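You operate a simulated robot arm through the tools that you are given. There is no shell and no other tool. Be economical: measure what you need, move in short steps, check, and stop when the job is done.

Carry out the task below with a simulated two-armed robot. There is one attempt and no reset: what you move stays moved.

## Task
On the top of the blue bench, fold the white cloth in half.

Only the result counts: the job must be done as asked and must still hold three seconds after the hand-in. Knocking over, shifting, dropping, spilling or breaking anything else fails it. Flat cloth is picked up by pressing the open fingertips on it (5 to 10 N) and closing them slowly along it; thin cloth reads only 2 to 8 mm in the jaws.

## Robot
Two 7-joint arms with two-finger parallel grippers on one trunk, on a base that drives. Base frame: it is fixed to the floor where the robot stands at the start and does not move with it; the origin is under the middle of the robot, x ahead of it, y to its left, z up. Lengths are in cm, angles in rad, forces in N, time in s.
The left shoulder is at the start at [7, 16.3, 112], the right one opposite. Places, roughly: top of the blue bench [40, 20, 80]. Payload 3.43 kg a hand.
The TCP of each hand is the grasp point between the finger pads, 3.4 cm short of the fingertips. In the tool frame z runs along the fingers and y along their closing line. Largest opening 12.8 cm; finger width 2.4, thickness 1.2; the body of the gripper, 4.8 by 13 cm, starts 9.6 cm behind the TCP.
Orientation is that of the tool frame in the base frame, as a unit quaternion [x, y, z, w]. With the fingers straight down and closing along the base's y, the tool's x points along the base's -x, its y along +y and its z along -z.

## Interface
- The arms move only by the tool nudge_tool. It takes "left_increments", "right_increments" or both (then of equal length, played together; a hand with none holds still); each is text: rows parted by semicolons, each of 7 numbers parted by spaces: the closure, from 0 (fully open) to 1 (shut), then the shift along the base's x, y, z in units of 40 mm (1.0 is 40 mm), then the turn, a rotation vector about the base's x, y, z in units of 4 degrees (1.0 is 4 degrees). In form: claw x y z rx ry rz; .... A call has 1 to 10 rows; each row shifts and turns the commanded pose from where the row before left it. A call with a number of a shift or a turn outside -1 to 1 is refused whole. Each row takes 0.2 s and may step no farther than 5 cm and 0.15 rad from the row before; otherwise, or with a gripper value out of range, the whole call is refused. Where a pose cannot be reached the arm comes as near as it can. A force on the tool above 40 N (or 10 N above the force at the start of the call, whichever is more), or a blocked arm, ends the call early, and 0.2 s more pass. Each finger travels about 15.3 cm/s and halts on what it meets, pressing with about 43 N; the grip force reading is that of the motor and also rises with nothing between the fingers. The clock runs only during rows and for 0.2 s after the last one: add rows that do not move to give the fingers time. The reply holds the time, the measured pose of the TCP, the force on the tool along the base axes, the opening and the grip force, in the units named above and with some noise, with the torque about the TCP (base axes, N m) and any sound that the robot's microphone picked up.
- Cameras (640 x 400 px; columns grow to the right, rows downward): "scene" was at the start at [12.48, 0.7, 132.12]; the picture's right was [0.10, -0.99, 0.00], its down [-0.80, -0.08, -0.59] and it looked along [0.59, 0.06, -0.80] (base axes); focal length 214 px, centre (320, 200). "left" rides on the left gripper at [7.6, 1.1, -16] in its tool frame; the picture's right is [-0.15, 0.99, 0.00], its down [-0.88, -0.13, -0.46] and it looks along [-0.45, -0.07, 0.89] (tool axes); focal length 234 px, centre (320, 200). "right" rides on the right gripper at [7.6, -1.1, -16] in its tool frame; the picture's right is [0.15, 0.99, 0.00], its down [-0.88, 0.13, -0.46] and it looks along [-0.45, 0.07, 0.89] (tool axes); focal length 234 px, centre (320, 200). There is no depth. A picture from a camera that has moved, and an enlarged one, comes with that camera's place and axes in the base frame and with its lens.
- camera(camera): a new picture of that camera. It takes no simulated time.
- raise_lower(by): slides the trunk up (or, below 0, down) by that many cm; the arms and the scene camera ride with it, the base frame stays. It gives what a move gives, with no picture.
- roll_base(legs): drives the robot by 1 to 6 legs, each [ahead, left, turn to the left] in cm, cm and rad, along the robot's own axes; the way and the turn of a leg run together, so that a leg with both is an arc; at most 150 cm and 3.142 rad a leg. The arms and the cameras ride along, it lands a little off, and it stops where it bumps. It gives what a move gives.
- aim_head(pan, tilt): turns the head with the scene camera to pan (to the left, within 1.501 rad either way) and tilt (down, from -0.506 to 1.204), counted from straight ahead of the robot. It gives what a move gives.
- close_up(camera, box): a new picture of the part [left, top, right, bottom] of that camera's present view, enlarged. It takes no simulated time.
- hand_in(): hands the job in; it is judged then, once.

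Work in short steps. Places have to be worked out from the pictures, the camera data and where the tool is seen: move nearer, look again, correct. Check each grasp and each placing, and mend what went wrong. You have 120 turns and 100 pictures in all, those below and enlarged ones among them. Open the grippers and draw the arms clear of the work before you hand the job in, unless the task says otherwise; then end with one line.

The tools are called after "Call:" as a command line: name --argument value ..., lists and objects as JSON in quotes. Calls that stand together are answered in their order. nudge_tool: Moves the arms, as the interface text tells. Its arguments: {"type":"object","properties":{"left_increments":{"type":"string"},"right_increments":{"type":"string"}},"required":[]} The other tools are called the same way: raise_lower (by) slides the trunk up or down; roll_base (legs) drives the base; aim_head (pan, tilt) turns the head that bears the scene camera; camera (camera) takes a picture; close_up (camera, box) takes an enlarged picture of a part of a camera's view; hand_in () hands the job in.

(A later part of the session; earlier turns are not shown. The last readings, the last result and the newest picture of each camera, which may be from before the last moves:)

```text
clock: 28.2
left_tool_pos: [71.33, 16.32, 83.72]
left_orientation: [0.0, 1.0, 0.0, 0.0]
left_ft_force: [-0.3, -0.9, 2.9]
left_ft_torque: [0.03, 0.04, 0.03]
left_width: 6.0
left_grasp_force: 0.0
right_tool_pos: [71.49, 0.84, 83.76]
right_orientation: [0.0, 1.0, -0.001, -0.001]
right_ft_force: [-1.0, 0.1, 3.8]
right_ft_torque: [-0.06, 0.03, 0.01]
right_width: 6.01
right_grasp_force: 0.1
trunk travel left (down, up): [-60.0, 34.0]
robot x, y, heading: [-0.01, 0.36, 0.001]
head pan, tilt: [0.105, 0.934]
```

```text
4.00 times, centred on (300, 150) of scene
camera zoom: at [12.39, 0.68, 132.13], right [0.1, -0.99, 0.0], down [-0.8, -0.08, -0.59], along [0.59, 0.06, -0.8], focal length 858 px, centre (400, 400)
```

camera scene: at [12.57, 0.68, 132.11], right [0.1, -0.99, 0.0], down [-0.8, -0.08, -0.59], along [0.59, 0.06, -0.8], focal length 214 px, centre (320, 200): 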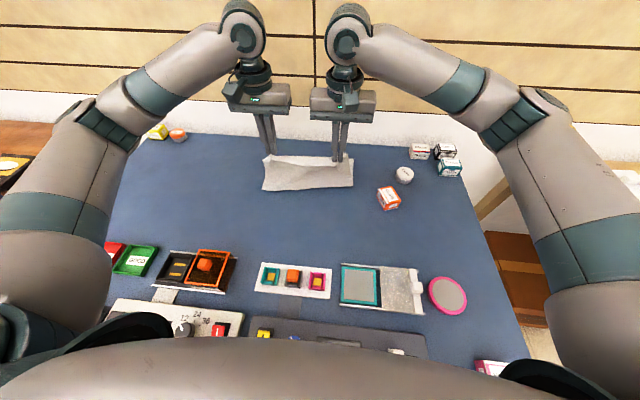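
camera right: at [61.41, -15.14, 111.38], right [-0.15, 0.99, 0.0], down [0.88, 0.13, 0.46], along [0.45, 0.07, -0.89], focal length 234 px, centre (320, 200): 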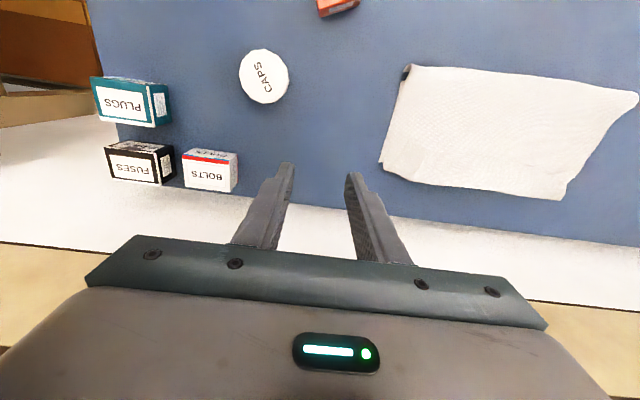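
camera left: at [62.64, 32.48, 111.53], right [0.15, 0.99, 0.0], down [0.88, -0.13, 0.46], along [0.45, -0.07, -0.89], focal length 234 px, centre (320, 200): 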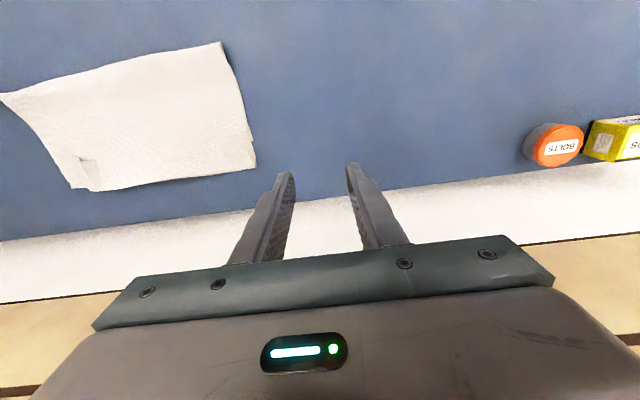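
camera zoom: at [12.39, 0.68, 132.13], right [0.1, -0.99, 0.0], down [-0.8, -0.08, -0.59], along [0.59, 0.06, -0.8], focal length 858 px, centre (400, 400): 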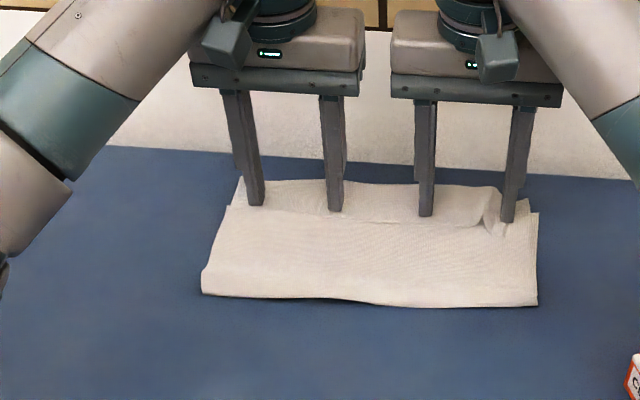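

The whole cloth slid forward with the fingers, so friction on the bench is low. A better way is to pinch the strip close to its free edge, lift it, and lay it down again. I'll lift the hands clear and look closely at the strip.

Call:
nudge_tool --left_increments "0.53 0 0 0.5 0 0 0;0.53 0 0 1 0 0 0;0.53 -0.6 0 0.9 0 0 0;0.53 -0.9 0 0.6 0 0 0;0.53 -0.9 0 0 0 0 0;0.53 0 0 0 0 0 0" --right_increments "0.53 0 0 0.5 0 0 0;0.53 0 0 1 0 0 0;0.53 -0.6 0 0.9 0 0 0;0.53 -0.9 0 0.6 0 0 0;0.53 -0.9 0 0 0 0 0;0.53 0 0 0 0 0 0"

Call:
camera --camera "left"

Call:
camera --camera "right"

Call:
close_up --camera "scene" --box '[240, 125, 368, 205]'

```text
clock: 29.6
left_tool_pos: [61.8, 16.45, 95.58]
left_orientation: [0.0, 1.0, 0.0, -0.001]
left_ft_force: [-0.3, -1.2, -0.4]
left_ft_torque: [0.03, 0.03, -0.01]
left_width: 6.05
left_grasp_force: 0.1
right_tool_pos: [62.15, 0.91, 95.41]
right_orientation: [0.0, 1.0, 0.0, -0.001]
right_ft_force: [0.2, 0.2, 0.1]
right_ft_torque: [0.02, 0.01, -0.01]
right_width: 6.04
right_grasp_force: 0.0
trunk travel left (down, up): [-60.0, 34.0]
robot x, y, heading: [-0.06, -0.24, -0.001]
head pan, tilt: [0.105, 0.934]
```

```text
68 pictures are left
camera left: at [54.4, 17.61, 111.53], right [0.15, 0.99, 0.0], down [0.88, -0.13, 0.45], along [0.45, -0.07, -0.89], focal length 234 px, centre (320, 200)
```

left: 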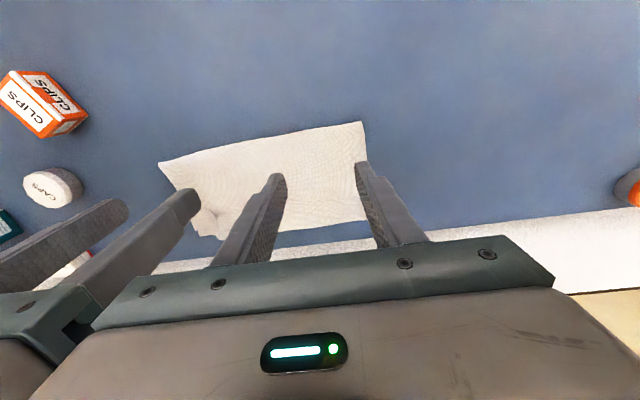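

```text
67 pictures are left
camera right: at [54.53, -0.21, 111.35], right [-0.15, 0.99, 0.0], down [0.88, 0.13, 0.45], along [0.45, 0.07, -0.89], focal length 234 px, centre (320, 200)
```

right: 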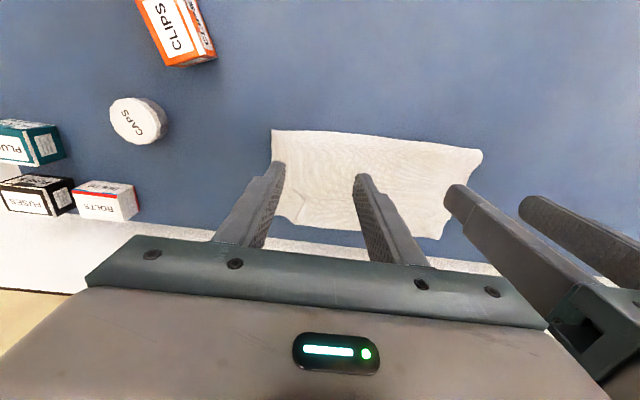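

```text
5.00 times, centred on (304, 165) of scene
camera zoom: at [12.55, 0.68, 132.11], right [0.1, -0.99, 0.0], down [-0.8, -0.08, -0.59], along [0.59, 0.06, -0.8], focal length 1072 px, centre (400, 375)
```

zoom: 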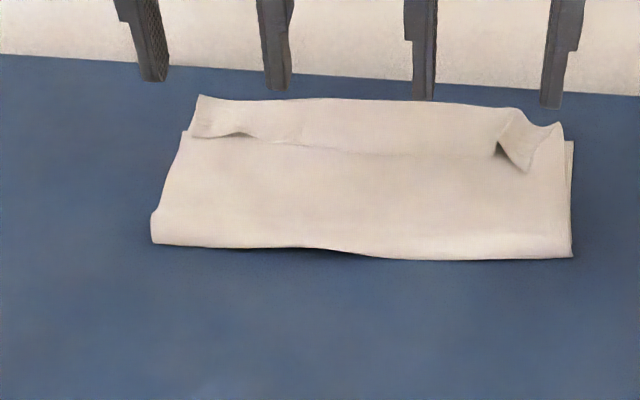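

The bottom layer is now too short, with the crease at x≈61 and the bottom edge at x≈72, so I'll unfold completely and redo it with a grip right at the edge. First I move over the strip to pinch it.

Call:
nudge_tool --left_increments "0.65 0.75 0.1 0 0 0 0;0.65 0.75 0.1 -0.2 0 0 0;0.65 0.7 0.08 -0.6 0 0 0;0.65 0 0 -0.9 0 0 0;0.65 0 0 -0.8 0 0 0;0.65 0 0 -0.3 0 0 0;0.65 0 0 0 0 0 0" --right_increments "0.65 0.7 0.1 0 0 0 0;0.65 0.7 0.1 -0.2 0 0 0;0.65 0.7 0.1 -0.6 0 0 0;0.65 0 0 -0.9 0 0 0;0.65 0 0 -0.8 0 0 0;0.65 0 0 -0.3 0 0 0;0.65 0 0 0 0 0 0"

Call:
close_up --camera "scene" --box '[240, 125, 368, 205]'

```text
clock: 31.2
left_tool_pos: [70.36, 17.51, 84.49]
left_orientation: [-0.001, 1.0, 0.001, 0.0]
left_ft_force: [-0.6, 0.2, 0.3]
left_ft_torque: [-0.03, 0.03, 0.01]
left_width: 4.46
left_grasp_force: 0.1
right_tool_pos: [70.47, 1.97, 84.23]
right_orientation: [0.0, 1.0, 0.0, 0.0]
right_ft_force: [1.5, 0.2, 0.5]
right_ft_torque: [-0.02, 0.03, -0.02]
right_width: 4.5
right_grasp_force: 0.0
trunk travel left (down, up): [-60.0, 34.0]
robot x, y, heading: [0.37, -0.03, 0.001]
head pan, tilt: [0.105, 0.934]
```

```text
5.00 times, centred on (304, 165) of scene
camera zoom: at [12.48, 0.7, 132.12], right [0.1, -0.99, 0.0], down [-0.8, -0.08, -0.59], along [0.59, 0.06, -0.8], focal length 1072 px, centre (400, 375)
```

zoom: 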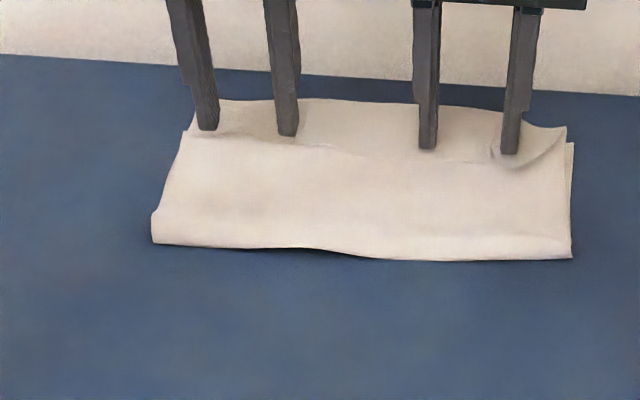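

The tips sit right by the strip's free edge, so I'll press down.

Call:
nudge_tool --left_increments "0.65 0 0 -0.15 0 0 0;0.65 0 0 -0.06 0 0 0;0.65 0 0 0 0 0 0" --right_increments "0.65 0 0 -0.1 0 0 0;0.65 0 0 -0.05 0 0 0;0.65 0 0 0 0 0 0"

```text
clock: 32.0
left_tool_pos: [70.66, 17.49, 83.72]
left_orientation: [0.0, 1.0, 0.0, 0.0]
left_ft_force: [-0.1, -0.2, 1.5]
left_ft_torque: [0.03, 0.05, 0.01]
left_width: 4.48
left_grasp_force: 0.1
right_tool_pos: [70.47, 2.0, 83.77]
right_orientation: [0.0, 1.0, 0.0, -0.001]
right_ft_force: [-0.6, -0.6, 0.5]
right_ft_torque: [0.03, 0.0, 0.0]
right_width: 4.51
right_grasp_force: 0.0
trunk travel left (down, up): [-60.0, 34.0]
robot x, y, heading: [0.04, 0.37, -0.001]
head pan, tilt: [0.105, 0.934]
```

Call:
nudge_tool --left_increments "0.65 0 0 -0.035 0 0 0;0.65 0 0 0 0 0 0;0.65 0 0 0 0 0 0" --right_increments "0.65 0 0 -0.05 0 0 0;0.65 0 0 0 0 0 0;0.65 0 0 0 0 0 0"

```text
clock: 32.8
left_tool_pos: [70.58, 17.56, 83.72]
left_orientation: [0.001, 1.0, 0.0, 0.001]
left_ft_force: [0.2, 1.6, 8.5]
left_ft_torque: [0.13, -0.02, 0.03]
left_width: 4.5
left_grasp_force: 0.1
right_tool_pos: [70.36, 2.02, 83.64]
right_orientation: [0.0, 1.0, 0.0, 0.0]
right_ft_force: [1.2, -0.2, 2.4]
right_ft_torque: [-0.08, -0.02, -0.03]
right_width: 4.47
right_grasp_force: 0.0
trunk travel left (down, up): [-60.0, 34.0]
robot x, y, heading: [-0.3, -0.02, 0.002]
head pan, tilt: [0.105, 0.934]
```

The left presses with 8.5 N and the right with 2.4 N. I'll press the right 1 mm more and close both slowly.

Call:
nudge_tool --left_increments "0.65 0 0 0 0 0 0;0.69 0 0 0 0 0 0;0.73 0 0 0 0 0 0;0.77 0 0 0 0 0 0;0.81 0 0 0 0 0 0;0.85 0 0 0 0 0 0;0.89 0 0 0 0 0 0;0.93 0 0 0 0 0 0;0.97 0 0 0 0 0 0;1 0 0 0 0 0 0" --right_increments "0.65 0 0 -0.025 0 0 0;0.69 0 0 0 0 0 0;0.73 0 0 0 0 0 0;0.77 0 0 0 0 0 0;0.81 0 0 0 0 0 0;0.85 0 0 0 0 0 0;0.89 0 0 0 0 0 0;0.93 0 0 0 0 0 0;0.97 0 0 0 0 0 0;1 0 0 0 0 0 0"

Call:
close_up --camera "scene" --box '[240, 125, 368, 205]'

```text
clock: 35.0
left_tool_pos: [70.5, 17.51, 83.66]
left_orientation: [0.001, 1.0, 0.0, 0.001]
left_ft_force: [-0.6, -0.2, 2.5]
left_ft_torque: [0.0, -0.01, 0.0]
left_width: 0.0
left_grasp_force: 33.0
right_tool_pos: [70.19, 2.06, 83.6]
right_orientation: [0.0, 1.0, 0.0, 0.001]
right_ft_force: [0.5, 3.4, 19.9]
right_ft_torque: [0.06, 0.04, -0.02]
right_width: 0.22
right_grasp_force: 37.3
trunk travel left (down, up): [-60.0, 34.0]
robot x, y, heading: [0.09, 0.26, -0.007]
head pan, tilt: [0.105, 0.934]
```

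```text
5.00 times, centred on (304, 165) of scene
camera zoom: at [12.21, 0.71, 132.15], right [0.1, -0.99, 0.0], down [-0.8, -0.08, -0.6], along [0.59, 0.06, -0.8], focal length 1072 px, centre (400, 375)
```

zoom: 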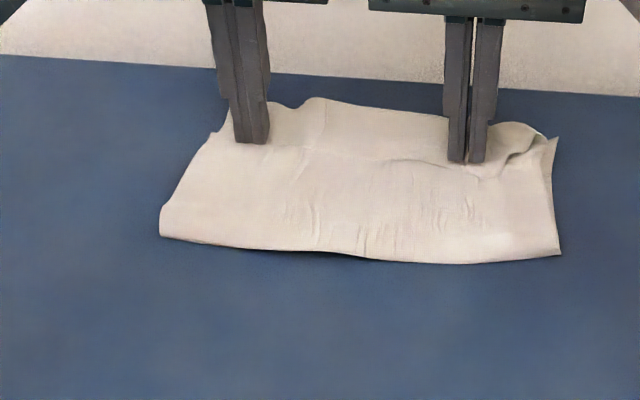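

The right caught one layer's ridge and the left missed. I'll lift both 4 cm to see what the right holds.

Call:
nudge_tool --left_increments "1 0 0 0.3 0 0 0;1 0 0 0.35 0 0 0;1 0 0.5 0.35 0 0 0;1 0 0.8 0.5 0 0 0;1 0 0.8 0.5 0 0 0" --right_increments "1 0 0 0.3 0 0 0;1 0 0 0.35 0 0 0;1 0 0 0.35 0 0 0;1 0 0 0 0 0 0;1 0 0 0 0 0 0"

Call:
close_up --camera "scene" --box '[240, 125, 368, 205]'

Call:
camera --camera "right"

```text
clock: 36.2
left_tool_pos: [70.32, 25.99, 91.52]
left_orientation: [0.0, 1.0, 0.0, 0.0]
left_ft_force: [0.0, 0.8, -0.4]
left_ft_torque: [-0.01, 0.03, -0.03]
left_width: 0.0
left_grasp_force: 32.9
right_tool_pos: [70.38, 2.17, 87.48]
right_orientation: [-0.001, 1.0, -0.001, 0.0]
right_ft_force: [0.7, 0.0, 0.4]
right_ft_torque: [0.01, 0.0, 0.01]
right_width: 0.24
right_grasp_force: 36.6
trunk travel left (down, up): [-60.0, 34.0]
robot x, y, heading: [0.21, -0.1, -0.003]
head pan, tilt: [0.105, 0.934]
```

```text
5.00 times, centred on (304, 165) of scene
camera zoom: at [12.44, 0.77, 132.12], right [0.1, -0.99, 0.0], down [-0.8, -0.08, -0.59], along [0.59, 0.06, -0.8], focal length 1072 px, centre (400, 375)
```

zoom: 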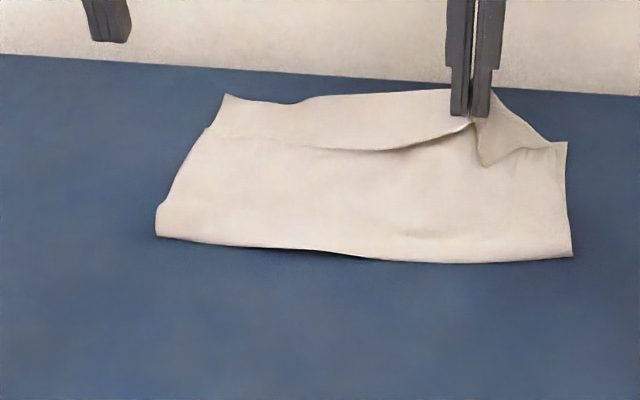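

```text
62 pictures are left
camera right: at [62.76, 0.94, 103.48], right [-0.15, 0.99, 0.0], down [0.88, 0.13, 0.45], along [0.45, 0.07, -0.89], focal length 234 px, centre (320, 200)
```

right: 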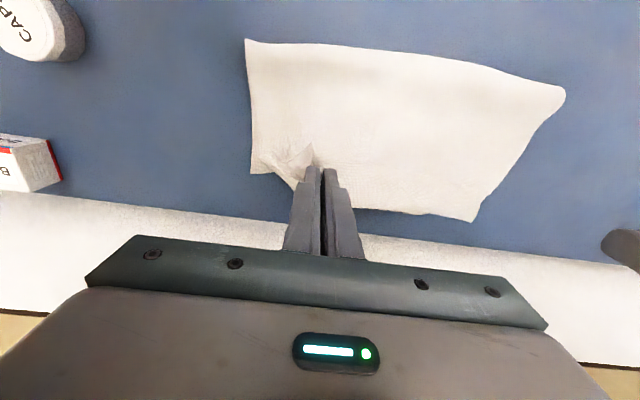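

The right holds the strip's edge cleanly. I'll retry the left, slightly further onto the strip.

Call:
nudge_tool --left_increments "0.65 0.1 -0.75 0 0 0 0;0.63 0.1 -0.75 0 0 0 0;0.63 0 -0.75 -0.8 0 0 0;0.63 0 0 -0.8 0 0 0;0.63 0 0 -0.3 0 0 0;0.63 0 0 -0.06 0 0 0;0.63 0 0 0 0 0 0;0.63 0 0 0 0 0 0"

Call:
close_up --camera "scene" --box '[240, 125, 368, 205]'

```text
clock: 38.0
left_tool_pos: [71.49, 16.81, 83.51]
left_orientation: [0.0, 1.0, 0.0, 0.0]
left_ft_force: [0.9, 0.6, 4.5]
left_ft_torque: [0.09, -0.01, -0.02]
left_width: 4.77
left_grasp_force: 0.4
right_tool_pos: [70.3, 2.07, 87.45]
right_orientation: [0.0, 1.0, 0.001, 0.0]
right_ft_force: [0.2, 0.3, 0.8]
right_ft_torque: [-0.01, -0.03, -0.01]
right_width: 0.19
right_grasp_force: 36.5
trunk travel left (down, up): [-60.0, 34.0]
robot x, y, heading: [0.08, 0.25, -0.001]
head pan, tilt: [0.105, 0.934]
```

```text
5.00 times, centred on (304, 165) of scene
camera zoom: at [12.43, 0.69, 132.13], right [0.1, -0.99, 0.0], down [-0.8, -0.08, -0.59], along [0.59, 0.06, -0.8], focal length 1072 px, centre (400, 375)
```

zoom: 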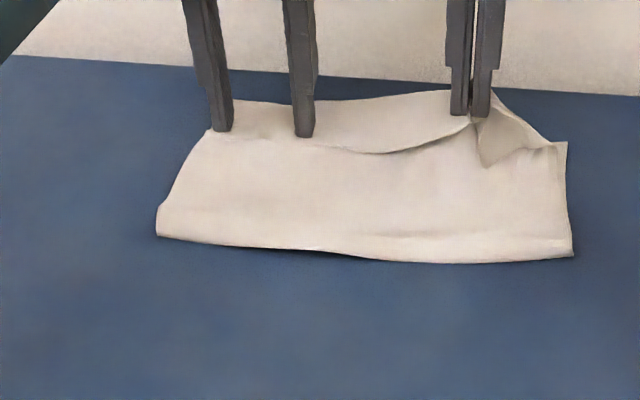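

Contact is 4.5 N on the strip, so I'll add a touch of pressure and close.

Call:
nudge_tool --left_increments "0.63 0 0 -0.02 0 0 0;0.67 0 0 0 0 0 0;0.71 0 0 0 0 0 0;0.75 0 0 0 0 0 0;0.79 0 0 0 0 0 0;0.83 0 0 0 0 0 0;0.87 0 0 0 0 0 0;0.91 0 0 0 0 0 0;0.96 0 0 0 0 0 0;1 0 0 0 0 0 0"

Call:
close_up --camera "scene" --box '[240, 125, 368, 205]'

```text
clock: 40.2
left_tool_pos: [71.42, 16.52, 83.62]
left_orientation: [0.001, 1.0, -0.001, 0.001]
left_ft_force: [-1.2, -26.3, 12.7]
left_ft_torque: [-1.03, 0.08, 0.08]
left_width: 0.19
left_grasp_force: 36.6
right_tool_pos: [70.37, 2.28, 87.51]
right_orientation: [0.0, 1.0, 0.002, 0.0]
right_ft_force: [0.6, 25.2, -6.8]
right_ft_torque: [0.83, 0.03, 0.17]
right_width: 0.23
right_grasp_force: 36.5
trunk travel left (down, up): [-60.0, 34.0]
robot x, y, heading: [0.17, -0.15, -0.0]
head pan, tilt: [0.105, 0.934]
```

```text
5.00 times, centred on (304, 165) of scene
camera zoom: at [12.41, 0.66, 132.13], right [0.1, -0.99, 0.0], down [-0.8, -0.08, -0.59], along [0.59, 0.06, -0.8], focal length 1072 px, centre (400, 375)
```

zoom: 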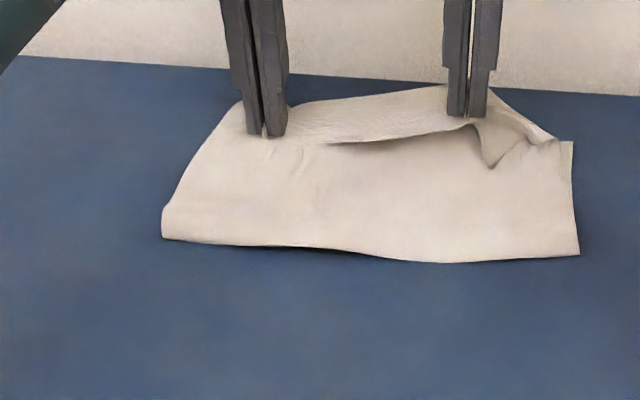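

The left has it now, but the cloth is taut between the hands because they're at different heights. Lifting the left to the same height should ease that.

Call:
nudge_tool --left_increments "1 0 0 0.3 0 0 0;1 -0.1 -0.05 0.35 0 0 0;1 -0.1 -0.05 0.33 0 0 0;1 0 0 0 0 0 0"

Call:
close_up --camera "scene" --box '[240, 125, 368, 205]'

```text
clock: 41.2
left_tool_pos: [70.69, 16.48, 87.45]
left_orientation: [0.0, 1.0, 0.001, -0.002]
left_ft_force: [0.6, -10.1, 0.0]
left_ft_torque: [-0.34, -0.05, 0.03]
left_width: 0.18
left_grasp_force: 37.0
right_tool_pos: [70.43, 1.93, 87.39]
right_orientation: [0.002, 1.0, -0.001, -0.001]
right_ft_force: [-0.8, 9.8, 0.5]
right_ft_torque: [0.34, 0.03, 0.1]
right_width: 0.18
right_grasp_force: 36.8
trunk travel left (down, up): [-60.0, 34.0]
robot x, y, heading: [0.17, -0.08, -0.008]
head pan, tilt: [0.105, 0.934]
```

```text
5.00 times, centred on (304, 165) of scene
camera zoom: at [12.5, 0.69, 132.12], right [0.1, -0.99, 0.0], down [-0.8, -0.08, -0.59], along [0.59, 0.06, -0.8], focal length 1072 px, centre (400, 375)
```

zoom: 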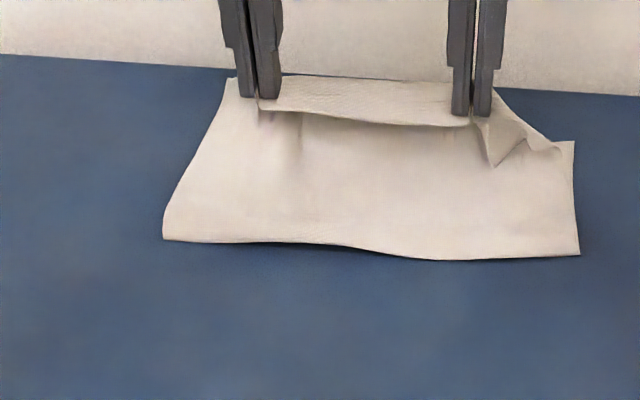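

Both hands hold the strip's edge. Now I'll swing it back toward the robot in an arc to unfold the cloth flat.

Call:
nudge_tool --left_increments "1 -0.3 -0.03 0.35 0 0 0;1 -0.4 0 0.35 0 0 0;1 -0.45 0 0.35 0 0 0;1 -0.45 0 0.35 0 0 0;1 -0.45 0 0.3 0 0 0;1 -0.5 0 0.25 0 0 0;1 -0.5 0 0.2 0 0 0;1 -0.5 0 0.1 0 0 0;1 0 0 0 0 0 0" --right_increments "1 -0.3 0.03 0.35 0 0 0;1 -0.4 0 0.35 0 0 0;1 -0.45 0 0.35 0 0 0;1 -0.45 0 0.35 0 0 0;1 -0.45 0 0.3 0 0 0;1 -0.5 0 0.25 0 0 0;1 -0.5 0 0.2 0 0 0;1 -0.5 0 0.1 0 0 0;1 0 0 0 0 0 0"

Call:
close_up --camera "scene" --box '[220, 115, 380, 215]'

```text
clock: 43.2
left_tool_pos: [56.51, 16.28, 96.38]
left_orientation: [0.0, 1.0, 0.0, -0.001]
left_ft_force: [0.3, -1.4, -0.1]
left_ft_torque: [-0.07, 0.0, 0.0]
left_width: 0.2
left_grasp_force: 37.1
right_tool_pos: [56.3, 2.08, 96.33]
right_orientation: [-0.001, 1.0, 0.0, -0.001]
right_ft_force: [0.0, 2.0, 0.1]
right_ft_torque: [0.08, 0.04, 0.01]
right_width: 0.21
right_grasp_force: 36.6
trunk travel left (down, up): [-60.0, 34.0]
robot x, y, heading: [0.43, -0.18, 0.004]
head pan, tilt: [0.105, 0.934]
```

```text
4.00 times, centred on (300, 165) of scene
camera zoom: at [12.54, 0.69, 132.11], right [0.1, -0.99, 0.0], down [-0.8, -0.08, -0.59], along [0.59, 0.06, -0.8], focal length 858 px, centre (400, 340)
```

zoom: 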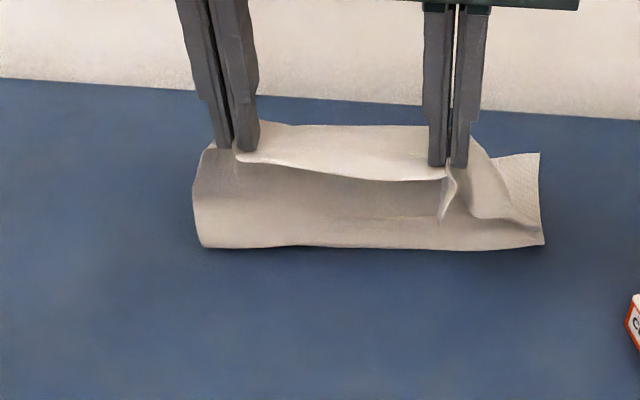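

Unfolding is going well, so I'll continue back and down to lay the edge near x≈40.

Call:
nudge_tool --left_increments "1 -0.45 0 -0.1 0 0 0;1 -0.45 0 -0.2 0 0 0;1 -0.45 0 -0.3 0 0 0;1 -0.45 0 -0.4 0 0 0;1 -0.45 0 -0.45 0 0 0;1 -0.45 0 -0.45 0 0 0;1 -0.45 0 -0.45 0 0 0;1 -0.45 0 -0.35 0 0 0;1 -0.4 0 -0.35 0 0 0;1 0 0 0 0 0 0" --right_increments "1 -0.45 0 -0.1 0 0 0;1 -0.45 0 -0.2 0 0 0;1 -0.45 0 -0.3 0 0 0;1 -0.45 0 -0.4 0 0 0;1 -0.45 0 -0.45 0 0 0;1 -0.45 0 -0.45 0 0 0;1 -0.45 0 -0.45 0 0 0;1 -0.45 0 -0.35 0 0 0;1 -0.4 0 -0.35 0 0 0;1 0 0 0 0 0 0"

Call:
close_up --camera "scene" --box '[200, 125, 392, 245]'

```text
clock: 45.4
left_tool_pos: [40.54, 16.34, 84.11]
left_orientation: [0.0, 1.0, 0.0, 0.001]
left_ft_force: [0.5, -0.9, 0.0]
left_ft_torque: [-0.01, -0.01, 0.0]
left_width: 0.19
left_grasp_force: 37.0
right_tool_pos: [40.17, 2.22, 84.12]
right_orientation: [0.0, 1.0, 0.0, 0.0]
right_ft_force: [0.1, 1.8, 0.3]
right_ft_torque: [0.03, 0.03, 0.02]
right_width: 0.19
right_grasp_force: 36.9
trunk travel left (down, up): [-60.0, 34.0]
robot x, y, heading: [0.27, -0.05, 0.003]
head pan, tilt: [0.105, 0.934]
```

```text
3.33 times, centred on (296, 185) of scene
camera zoom: at [12.49, 0.68, 132.12], right [0.1, -0.99, 0.0], down [-0.8, -0.08, -0.59], along [0.59, 0.06, -0.8], focal length 715 px, centre (400, 250)
```

zoom: 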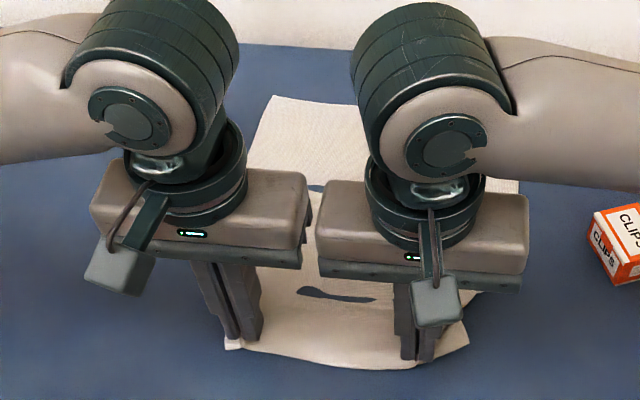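

The cloth is laid out flat again. I'll open the fingers while moving them outward to spread the pinched ridges, then lift and back off to look.

Call:
nudge_tool --left_increments "1 0 0 -0.1 0 0 0;0.95 0 0.04 0 0 0 0;0.9 0 0.06 0 0 0 0;0.85 0 0.06 0 0 0 0;0.8 0 0.06 0 0 0 0;0.75 0 0.06 0 0 0 0;0.7 0 0.06 0 0 0 0;0.65 0 0 0 0 0 0;0.65 0 0 0.3 0 0 0;0.65 0 0 1 0 0 0" --right_increments "1 0 0 -0.1 0 0 0;0.95 0 -0.04 0 0 0 0;0.9 0 -0.06 0 0 0 0;0.85 0 -0.06 0 0 0 0;0.8 0 -0.06 0 0 0 0;0.75 0 -0.06 0 0 0 0;0.7 0 -0.06 0 0 0 0;0.65 0 0 0 0 0 0;0.65 0 0 0.3 0 0 0;0.65 0 0 1 0 0 0"

Call:
nudge_tool --left_increments "0.65 0 0.9 0.4 0 0 0;0.65 0 1 0 0 0 0;0.65 0 1 0 0 0 0;0.65 0 1 0 0 0 0" --right_increments "0.65 0.2 -0.9 0.6 0 0 0;0.65 0 -1 0.4 0 0 0;0.65 0 -1 0 0 0 0;0.65 0 -1 0 0 0 0"

Call:
camera --camera "scene"

Call:
close_up --camera "scene" --box '[200, 125, 392, 245]'

```text
clock: 47.6
left_tool_pos: [40.25, 17.68, 89.18]
left_orientation: [0.0, 1.0, 0.0, -0.001]
left_ft_force: [-0.6, 0.1, 0.8]
left_ft_torque: [-0.03, -0.04, 0.01]
left_width: 4.45
left_grasp_force: 0.1
right_tool_pos: [40.04, 0.82, 89.19]
right_orientation: [0.0, 1.0, 0.0, 0.0]
right_ft_force: [-0.5, -0.5, -0.4]
right_ft_torque: [0.02, -0.02, -0.01]
right_width: 4.48
right_grasp_force: 0.0
trunk travel left (down, up): [-60.0, 34.0]
robot x, y, heading: [-0.13, 0.15, -0.001]
head pan, tilt: [0.105, 0.934]
```

```text
clock: 48.6
left_tool_pos: [40.39, 33.16, 90.99]
left_orientation: [-0.001, 1.0, 0.0, 0.001]
left_ft_force: [-0.1, -0.2, 0.0]
left_ft_torque: [0.06, -0.05, 0.04]
left_width: 4.49
left_grasp_force: 0.1
right_tool_pos: [41.09, -14.88, 92.83]
right_orientation: [-0.001, 1.0, 0.001, 0.001]
right_ft_force: [-0.1, 1.8, 0.7]
right_ft_torque: [0.03, -0.02, 0.0]
right_width: 4.47
right_grasp_force: 0.1
trunk travel left (down, up): [-60.0, 34.0]
robot x, y, heading: [-0.2, -0.02, 0.0]
head pan, tilt: [0.105, 0.934]
```

```text
56 pictures are left
camera scene: at [12.29, 0.6, 132.15], right [0.1, -0.99, 0.0], down [-0.8, -0.08, -0.6], along [0.59, 0.06, -0.8], focal length 214 px, centre (320, 200)
```

scene: 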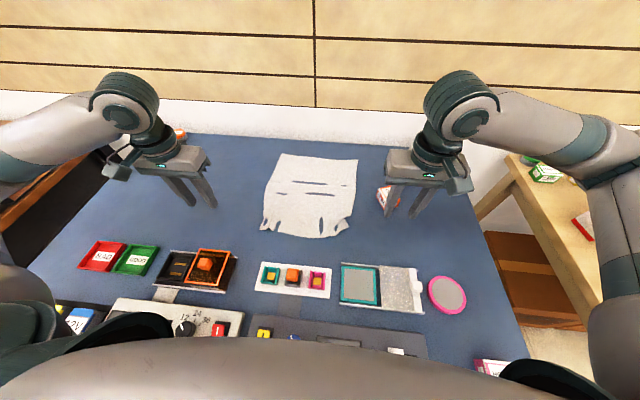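

```text
3.33 times, centred on (296, 185) of scene
camera zoom: at [12.29, 0.6, 132.15], right [0.1, -0.99, 0.0], down [-0.8, -0.08, -0.6], along [0.59, 0.06, -0.8], focal length 715 px, centre (400, 250)
```

zoom: 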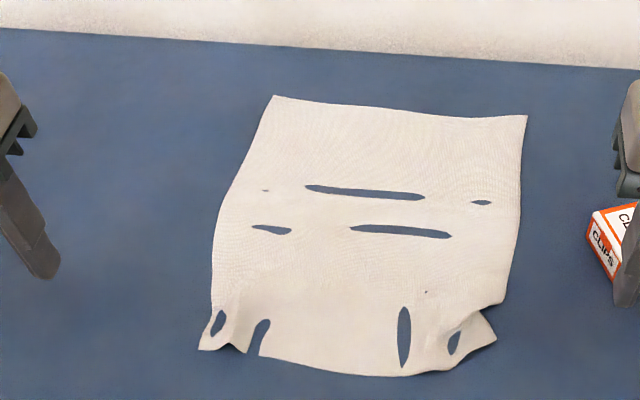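

The cloth is flat again, though rumpled along the near edge. A better method: pinch the two ends of the fold line (x≈54) with fingers closing along x, lift so both halves hang as a clean fold, then lay it down. I start turning both hands 90° at a safe height.

Call:
nudge_tool --left_increments "0.65 0.15 0 0.1 0 0 -1;0.65 0.15 0 0.1 0 0 -1;0.65 0.15 0 0.1 0 0 -1;0.65 0.15 0 0.1 0 0 -1;0.65 0.15 0 0.1 0 0 -1;0.65 0.15 0 0 0 0 -1;0.65 0.15 0 0 0 0 -1;0.65 0.15 0 0 0 0 -1;0.65 0.15 0 0 0 0 -1;0.65 0.15 0 0 0 0 -1" --right_increments "0.65 0.14 0 0 0 0 1;0.65 0.14 0 0 0 0 1;0.65 0.14 0 0 0 0 1;0.65 0.14 0 0 0 0 1;0.65 0.14 0 0 0 0 1;0.65 0.14 0 0 0 0 1;0.65 0.14 0 0 0 0 1;0.65 0.14 0 0 0 0 1;0.65 0.14 0 0 0 0 1;0.65 0.14 0 0 0 0 1"

Call:
nudge_tool --left_increments "0.65 0.15 0 0 0 0 -1;0.65 0.15 0 0 0 0 -1;0.65 0.15 0 0 0 0 -1;0.65 0.15 0 0 0 0 -1;0.65 0.15 0 0 0 0 -1;0.65 0.15 0 0 0 0 -1;0.65 0.15 0 0 0 0 -1;0.65 0.15 0 0 0 0 -1;0.65 0.15 0 0 0 0 -1;0.65 0.15 0 0 0 0 -1" --right_increments "0.65 0.14 0 0 0 0 1;0.65 0.14 0 0 0 0 1;0.65 0.14 0 0 0 0 1;0.65 0.14 0 0 0 0 1;0.65 0.14 0 0 0 0 1;0.65 0.14 0 0 0 0 1;0.65 0.14 0 0 0 0 1;0.65 0.14 0 0 0 0 1;0.65 0.14 0 0 0 0 1;0.65 0.14 0 0 0 0 1"

```text
clock: 50.8
left_tool_pos: [46.29, 33.2, 92.58]
left_orientation: [0.343, 0.939, 0.0, 0.0]
left_ft_force: [0.3, -0.8, 0.5]
left_ft_torque: [0.0, -0.01, 0.01]
left_width: 4.46
left_grasp_force: 0.0
right_tool_pos: [46.67, -14.78, 93.08]
right_orientation: [-0.342, 0.94, -0.001, -0.001]
right_ft_force: [-0.4, 0.2, 0.7]
right_ft_torque: [0.02, -0.01, -0.01]
right_width: 4.49
right_grasp_force: 0.0
trunk travel left (down, up): [-60.0, 34.0]
robot x, y, heading: [0.18, 0.43, 0.003]
head pan, tilt: [0.105, 0.934]
```

```text
clock: 53.0
left_tool_pos: [52.41, 33.24, 92.61]
left_orientation: [0.643, 0.766, 0.0, 0.0]
left_ft_force: [-0.2, -0.3, 0.8]
left_ft_torque: [-0.01, -0.01, -0.03]
left_width: 4.48
left_grasp_force: 0.1
right_tool_pos: [52.19, -14.61, 93.07]
right_orientation: [-0.642, 0.766, 0.0, 0.0]
right_ft_force: [-0.2, 1.1, 0.1]
right_ft_torque: [0.02, -0.01, -0.02]
right_width: 4.49
right_grasp_force: 0.1
trunk travel left (down, up): [-60.0, 34.0]
robot x, y, heading: [-0.33, 0.26, 0.002]
head pan, tilt: [0.105, 0.934]
```

Another 10° finishes the turn; then I move in over the side-edge midpoints and descend to a hover.

Call:
nudge_tool --left_increments "0.65 0.15 -0.63 0 0 0 -1;0.65 0.15 -0.63 0 0 0 -1;0.65 0.15 -0.63 -0.1 0 0 -0.5;0.65 0 -0.63 -0.5 0 0 0;0.65 0 -0.63 -0.5 0 0 0;0.65 0 0 -0.6 0 0 0;0.65 0 0 0 0 0 0" --right_increments "0.65 0.11 0.5 0 0 0 1;0.65 0.11 0.5 0 0 0 1;0.65 0.11 0.5 -0.1 0 0 0.5;0.65 0 0.5 -0.5 0 0 0;0.65 0 0.52 -0.5 0 0 0;0.65 0 0 -0.7 0 0 0;0.65 0 0 0 0 0 0"

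Call:
close_up --camera "scene" --box '[200, 125, 392, 245]'

Call:
camera --camera "left"

Call:
camera --camera "right"

```text
clock: 54.6
left_tool_pos: [54.15, 20.58, 85.81]
left_orientation: [0.707, 0.707, 0.0, -0.001]
left_ft_force: [0.0, 0.5, -0.3]
left_ft_torque: [0.0, -0.03, -0.01]
left_width: 4.49
left_grasp_force: 0.1
right_tool_pos: [53.56, -4.58, 85.6]
right_orientation: [0.707, -0.707, 0.0, 0.0]
right_ft_force: [0.4, 0.2, -0.3]
right_ft_torque: [0.0, -0.02, 0.04]
right_width: 4.47
right_grasp_force: 0.0
trunk travel left (down, up): [-60.0, 34.0]
robot x, y, heading: [0.04, 0.11, -0.002]
head pan, tilt: [0.105, 0.934]
```

```text
3.33 times, centred on (296, 185) of scene
camera zoom: at [12.45, 0.69, 132.13], right [0.1, -0.99, 0.0], down [-0.8, -0.08, -0.59], along [0.59, 0.06, -0.8], focal length 715 px, centre (400, 250)
```

zoom: 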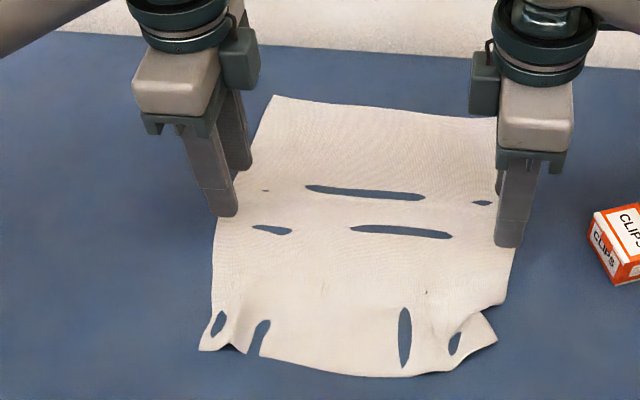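

```text
53 pictures are left
camera left: at [55.4, 28.13, 101.77], right [0.99, -0.15, 0.0], down [-0.13, -0.88, 0.46], along [-0.07, -0.45, -0.89], focal length 234 px, centre (320, 200)
```

left: 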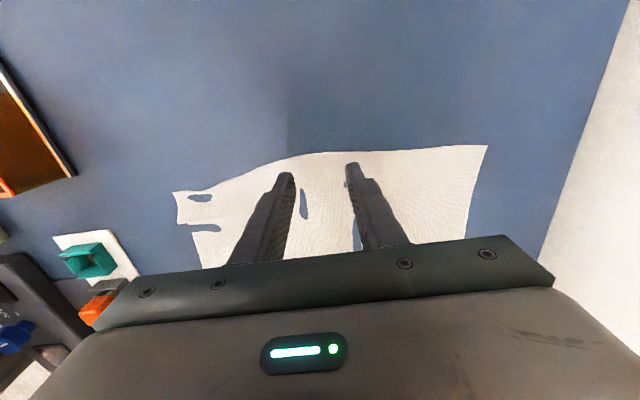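

```text
52 pictures are left
camera right: at [54.57, -12.23, 101.62], right [-0.99, -0.15, 0.0], down [-0.13, 0.88, 0.46], along [-0.07, 0.45, -0.89], focal length 234 px, centre (320, 200)
```

right: 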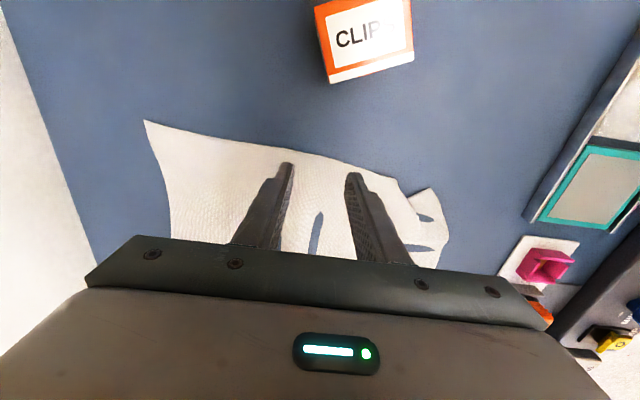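

The fingers straddle the fold line at both side edges. I'll nudge the right one slightly back and press down.

Call:
nudge_tool --left_increments "0.65 0 0 -0.4 0 0 0;0.65 0 0 -0.12 0 0 0;0.65 0 0 -0.03 0 0 0;0.65 0 0 0 0 0 0" --right_increments "0.65 -0.1 0 -0.36 0 0 0;0.65 0 0 -0.1 0 0 0;0.65 0 0 -0.03 0 0 0;0.65 0 0 0 0 0 0"

```text
clock: 55.6
left_tool_pos: [54.27, 20.74, 83.64]
left_orientation: [0.707, 0.707, 0.0, -0.001]
left_ft_force: [-0.2, 0.5, -0.4]
left_ft_torque: [-0.01, -0.03, 0.01]
left_width: 4.47
left_grasp_force: 0.1
right_tool_pos: [53.09, -4.78, 83.81]
right_orientation: [-0.707, 0.707, 0.0, -0.001]
right_ft_force: [0.2, 0.4, -0.1]
right_ft_torque: [0.0, 0.04, 0.0]
right_width: 4.49
right_grasp_force: 0.1
trunk travel left (down, up): [-60.0, 34.0]
robot x, y, heading: [0.31, 0.15, 0.0]
head pan, tilt: [0.105, 0.934]
```

Call:
nudge_tool --left_increments "0.65 0 0 -0.04 0 0 0;0.65 0 0 0 0 0 0;0.65 0 0 0 0 0 0" --right_increments "0.65 0 0 -0.06 0 0 0;0.65 0 0 0 0 0 0;0.65 0 0 0 0 0 0"

```text
clock: 56.4
left_tool_pos: [54.25, 20.73, 83.55]
left_orientation: [0.707, 0.707, 0.001, 0.0]
left_ft_force: [0.0, -0.2, 6.8]
left_ft_torque: [-0.03, 0.0, -0.04]
left_width: 4.46
left_grasp_force: 0.0
right_tool_pos: [53.08, -4.69, 83.79]
right_orientation: [-0.707, 0.707, 0.0, 0.0]
right_ft_force: [0.4, 0.0, -0.3]
right_ft_torque: [0.0, -0.02, 0.01]
right_width: 4.48
right_grasp_force: 0.0
trunk travel left (down, up): [-60.0, 34.0]
robot x, y, heading: [0.25, 0.05, -0.001]
head pan, tilt: [0.105, 0.934]
```

The left presses with 6.8 N, which is good; the right needs about 2 mm more.

Call:
nudge_tool --right_increments "0.65 0 0 -0.05 0 0 0;0.65 0 0 0 0 0 0;0.65 0 0 0 0 0 0"

```text
clock: 57.2
left_tool_pos: [54.06, 20.68, 83.45]
left_orientation: [0.707, 0.708, -0.001, 0.001]
left_ft_force: [1.3, 0.7, 6.8]
left_ft_torque: [0.01, -0.02, -0.02]
left_width: 4.5
left_grasp_force: 0.1
right_tool_pos: [53.11, -4.66, 83.56]
right_orientation: [0.708, -0.707, 0.001, 0.0]
right_ft_force: [-0.4, -0.9, 3.7]
right_ft_torque: [-0.01, 0.05, 0.0]
right_width: 4.47
right_grasp_force: 0.1
trunk travel left (down, up): [-60.0, 34.0]
robot x, y, heading: [-0.17, 0.04, -0.003]
head pan, tilt: [0.105, 0.934]
```

The contact forces are 6.8 and 3.7 N. I'll add a little to the right and close both slowly.

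Call:
nudge_tool --left_increments "0.65 0 0 0 0 0 0;0.69 0 0 0 0 0 0;0.73 0 0 0 0 0 0;0.77 0 0 0 0 0 0;0.81 0 0 0 0 0 0;0.85 0 0 0 0 0 0;0.89 0 0 0 0 0 0;0.93 0 0 0 0 0 0;0.97 0 0 0 0 0 0;1 0 0 0 0 0 0" --right_increments "0.65 0 0 -0.015 0 0 0;0.69 0 0 0 0 0 0;0.73 0 0 0 0 0 0;0.77 0 0 0 0 0 0;0.81 0 0 0 0 0 0;0.85 0 0 0 0 0 0;0.89 0 0 0 0 0 0;0.93 0 0 0 0 0 0;0.97 0 0 0 0 0 0;1 0 0 0 0 0 0"

Call:
close_up --camera "scene" --box '[200, 125, 392, 245]'

```text
clock: 59.4
left_tool_pos: [54.05, 20.63, 83.63]
left_orientation: [0.707, 0.707, 0.001, 0.0]
left_ft_force: [-0.3, -0.6, 0.9]
left_ft_torque: [-0.02, -0.02, 0.02]
left_width: 0.21
left_grasp_force: 36.2
right_tool_pos: [52.86, -4.45, 83.53]
right_orientation: [0.708, -0.707, 0.001, 0.0]
right_ft_force: [1.2, 0.4, 26.6]
right_ft_torque: [0.11, 0.09, 0.03]
right_width: 0.2
right_grasp_force: 36.5
trunk travel left (down, up): [-60.0, 34.0]
robot x, y, heading: [0.03, -0.25, 0.002]
head pan, tilt: [0.105, 0.934]
```

```text
3.33 times, centred on (296, 185) of scene
camera zoom: at [12.25, 0.71, 132.15], right [0.1, -0.99, 0.0], down [-0.8, -0.08, -0.6], along [0.59, 0.06, -0.8], focal length 715 px, centre (400, 250)
```

zoom: 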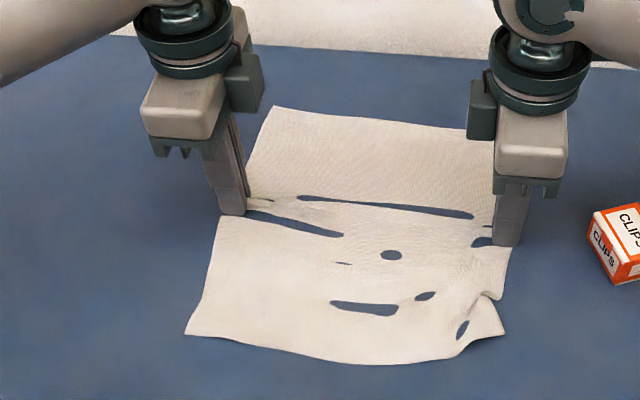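

Both fold-line ends are gripped at 2 mm each. I'll lift straight up so the two halves hang.

Call:
nudge_tool --left_increments "1 0 0 0.3 0 0 0;1 0 0 0.5 0 0 0;1 0 0 0.5 0 0 0;1 0 0 0.5 0 0 0;1 0 0 0.5 0 0 0;1 0 0 0.5 0 0 0;1 0 0 0.5 0 0 0;1 0 0 0.5 0 0 0;1 0 0 0.5 0 0 0;1 0 0 0.4 0 0 0" --right_increments "1 0 0 0.3 0 0 0;1 0 0 0.5 0 0 0;1 0 0 0.5 0 0 0;1 0 0 0.5 0 0 0;1 0 0 0.5 0 0 0;1 0 0 0.5 0 0 0;1 0 0 0.5 0 0 0;1 0 0 0.5 0 0 0;1 0 0 0.5 0 0 0;1 0 0 0.4 0 0 0"

Call:
camera --camera "scene"

Call:
camera --camera "left"

Call:
camera --camera "right"

```text
clock: 61.6
left_tool_pos: [54.21, 20.4, 102.02]
left_orientation: [0.707, 0.708, 0.0, 0.0]
left_ft_force: [-0.4, -0.1, -0.7]
left_ft_torque: [-0.01, -0.02, -0.02]
left_width: 0.22
left_grasp_force: 37.0
right_tool_pos: [52.91, -4.66, 102.26]
right_orientation: [0.707, -0.707, 0.0, 0.0]
right_ft_force: [0.0, 0.7, -0.1]
right_ft_torque: [-0.02, 0.0, -0.01]
right_width: 0.2
right_grasp_force: 36.8
trunk travel left (down, up): [-60.0, 34.0]
robot x, y, heading: [-0.07, -0.06, -0.002]
head pan, tilt: [0.105, 0.934]
```

```text
50 pictures are left
camera scene: at [12.42, 0.68, 132.12], right [0.1, -0.99, 0.0], down [-0.8, -0.08, -0.59], along [0.59, 0.06, -0.8], focal length 214 px, centre (320, 200)
```

scene: 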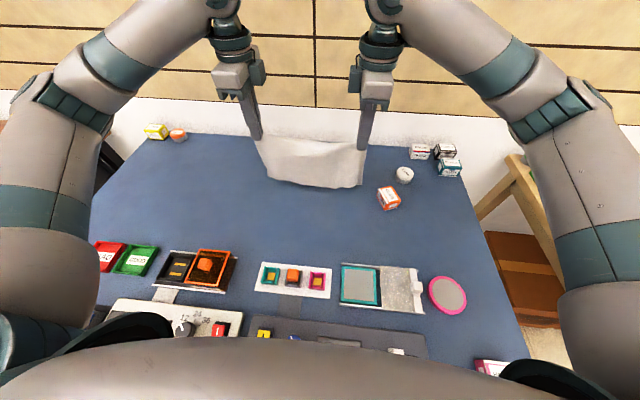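

```text
49 pictures are left
camera left: at [55.46, 27.96, 118.04], right [0.99, -0.15, 0.0], down [-0.13, -0.88, 0.46], along [-0.07, -0.45, -0.89], focal length 234 px, centre (320, 200)
```

left: 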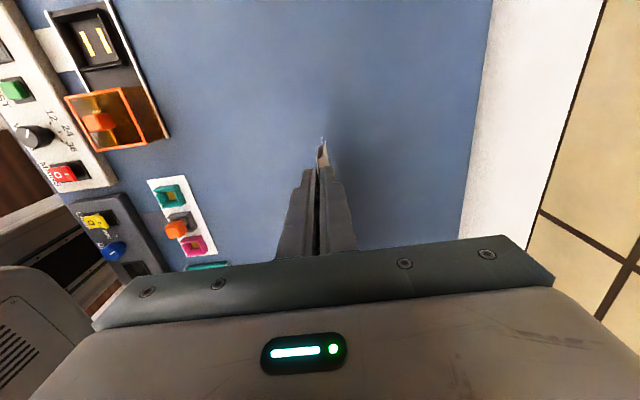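

```text
48 pictures are left
camera right: at [54.06, -12.32, 118.31], right [-0.99, -0.15, 0.0], down [-0.13, 0.88, 0.46], along [-0.07, 0.45, -0.89], focal length 234 px, centre (320, 200)
```

right: 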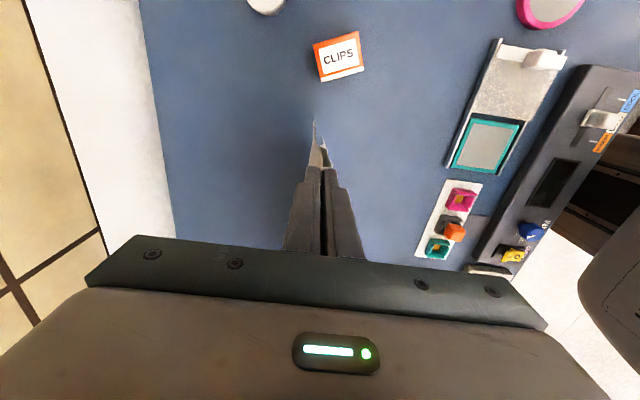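

The cloth hangs folded with both halves together. I'll zoom in to compare the hanging edges.

Call:
close_up --camera "scene" --box '[240, 115, 384, 205]'

Call:
close_up --camera "left" --box '[280, 110, 376, 170]'

Call:
close_up --camera "right" --box '[272, 110, 368, 170]'

```text
4.44 times, centred on (312, 160) of scene
camera zoom: at [12.42, 0.68, 132.12], right [0.1, -0.99, 0.0], down [-0.8, -0.08, -0.59], along [0.59, 0.06, -0.8], focal length 953 px, centre (356, 378)
```

zoom: 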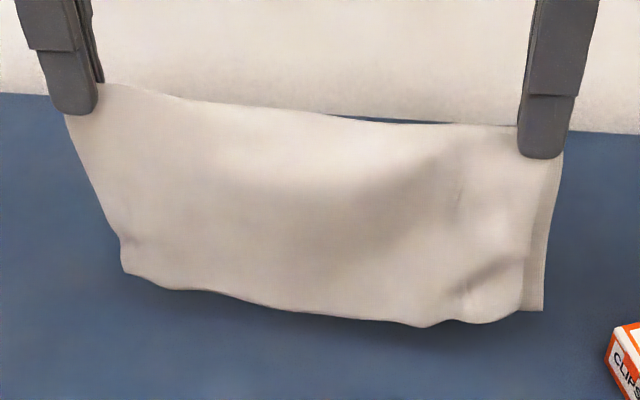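

```text
6.67 times, centred on (328, 140) of left
camera zoom: at [55.46, 27.96, 118.04], right [0.99, -0.15, 0.0], down [-0.13, -0.88, 0.46], along [-0.07, -0.45, -0.89], focal length 1561 px, centre (267, 600)
```

zoom: 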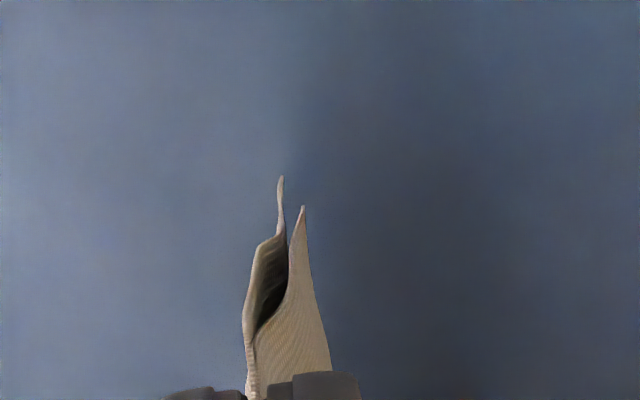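

```text
6.67 times, centred on (320, 140) of right
camera zoom: at [54.06, -12.32, 118.31], right [-0.99, -0.15, 0.0], down [-0.13, 0.88, 0.46], along [-0.07, 0.45, -0.89], focal length 1561 px, centre (320, 600)
```

zoom: 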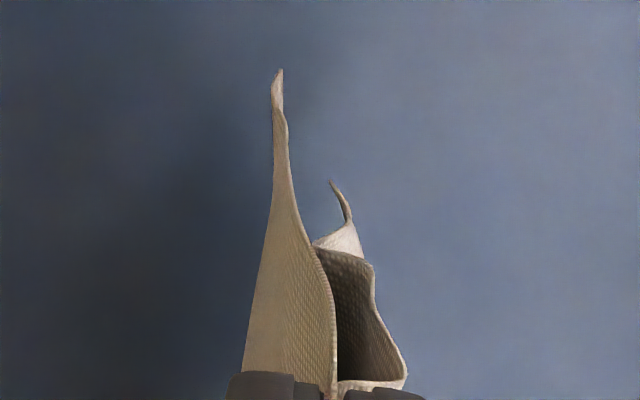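

There is some sag along the top line, so I'll spread the hands gently until it's taut.

Call:
nudge_tool --left_increments "1 0 0.08 0.1 0 0 0;1 0 0.08 0.1 0 0 0;1 0 0.05 0.1 0 0 0;1 0 0 0 0 0 0" --right_increments "1 0 -0.08 0.1 0 0 0;1 0 -0.08 0.1 0 0 0;1 0 -0.05 0.1 0 0 0;1 0 0 0 0 0 0"

Call:
close_up --camera "scene" --box '[240, 100, 384, 190]'

```text
clock: 62.6
left_tool_pos: [54.26, 21.5, 103.41]
left_orientation: [0.708, 0.706, 0.0, 0.0]
left_ft_force: [-0.7, -15.5, 0.4]
left_ft_torque: [-0.47, 0.04, 0.0]
left_width: 0.21
left_grasp_force: 36.8
right_tool_pos: [53.2, -5.32, 103.49]
right_orientation: [0.707, -0.707, -0.001, -0.001]
right_ft_force: [0.0, 15.9, -0.2]
right_ft_torque: [0.46, -0.02, 0.0]
right_width: 0.19
right_grasp_force: 36.8
trunk travel left (down, up): [-60.0, 34.0]
robot x, y, heading: [-0.13, -0.08, -0.002]
head pan, tilt: [0.105, 0.934]
```

```text
4.44 times, centred on (312, 145) of scene
camera zoom: at [12.49, 0.69, 132.12], right [0.1, -0.99, 0.0], down [-0.8, -0.08, -0.59], along [0.59, 0.06, -0.8], focal length 953 px, centre (356, 444)
```

zoom: 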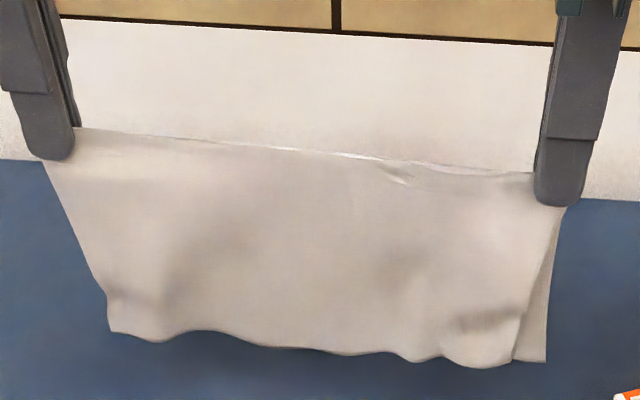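

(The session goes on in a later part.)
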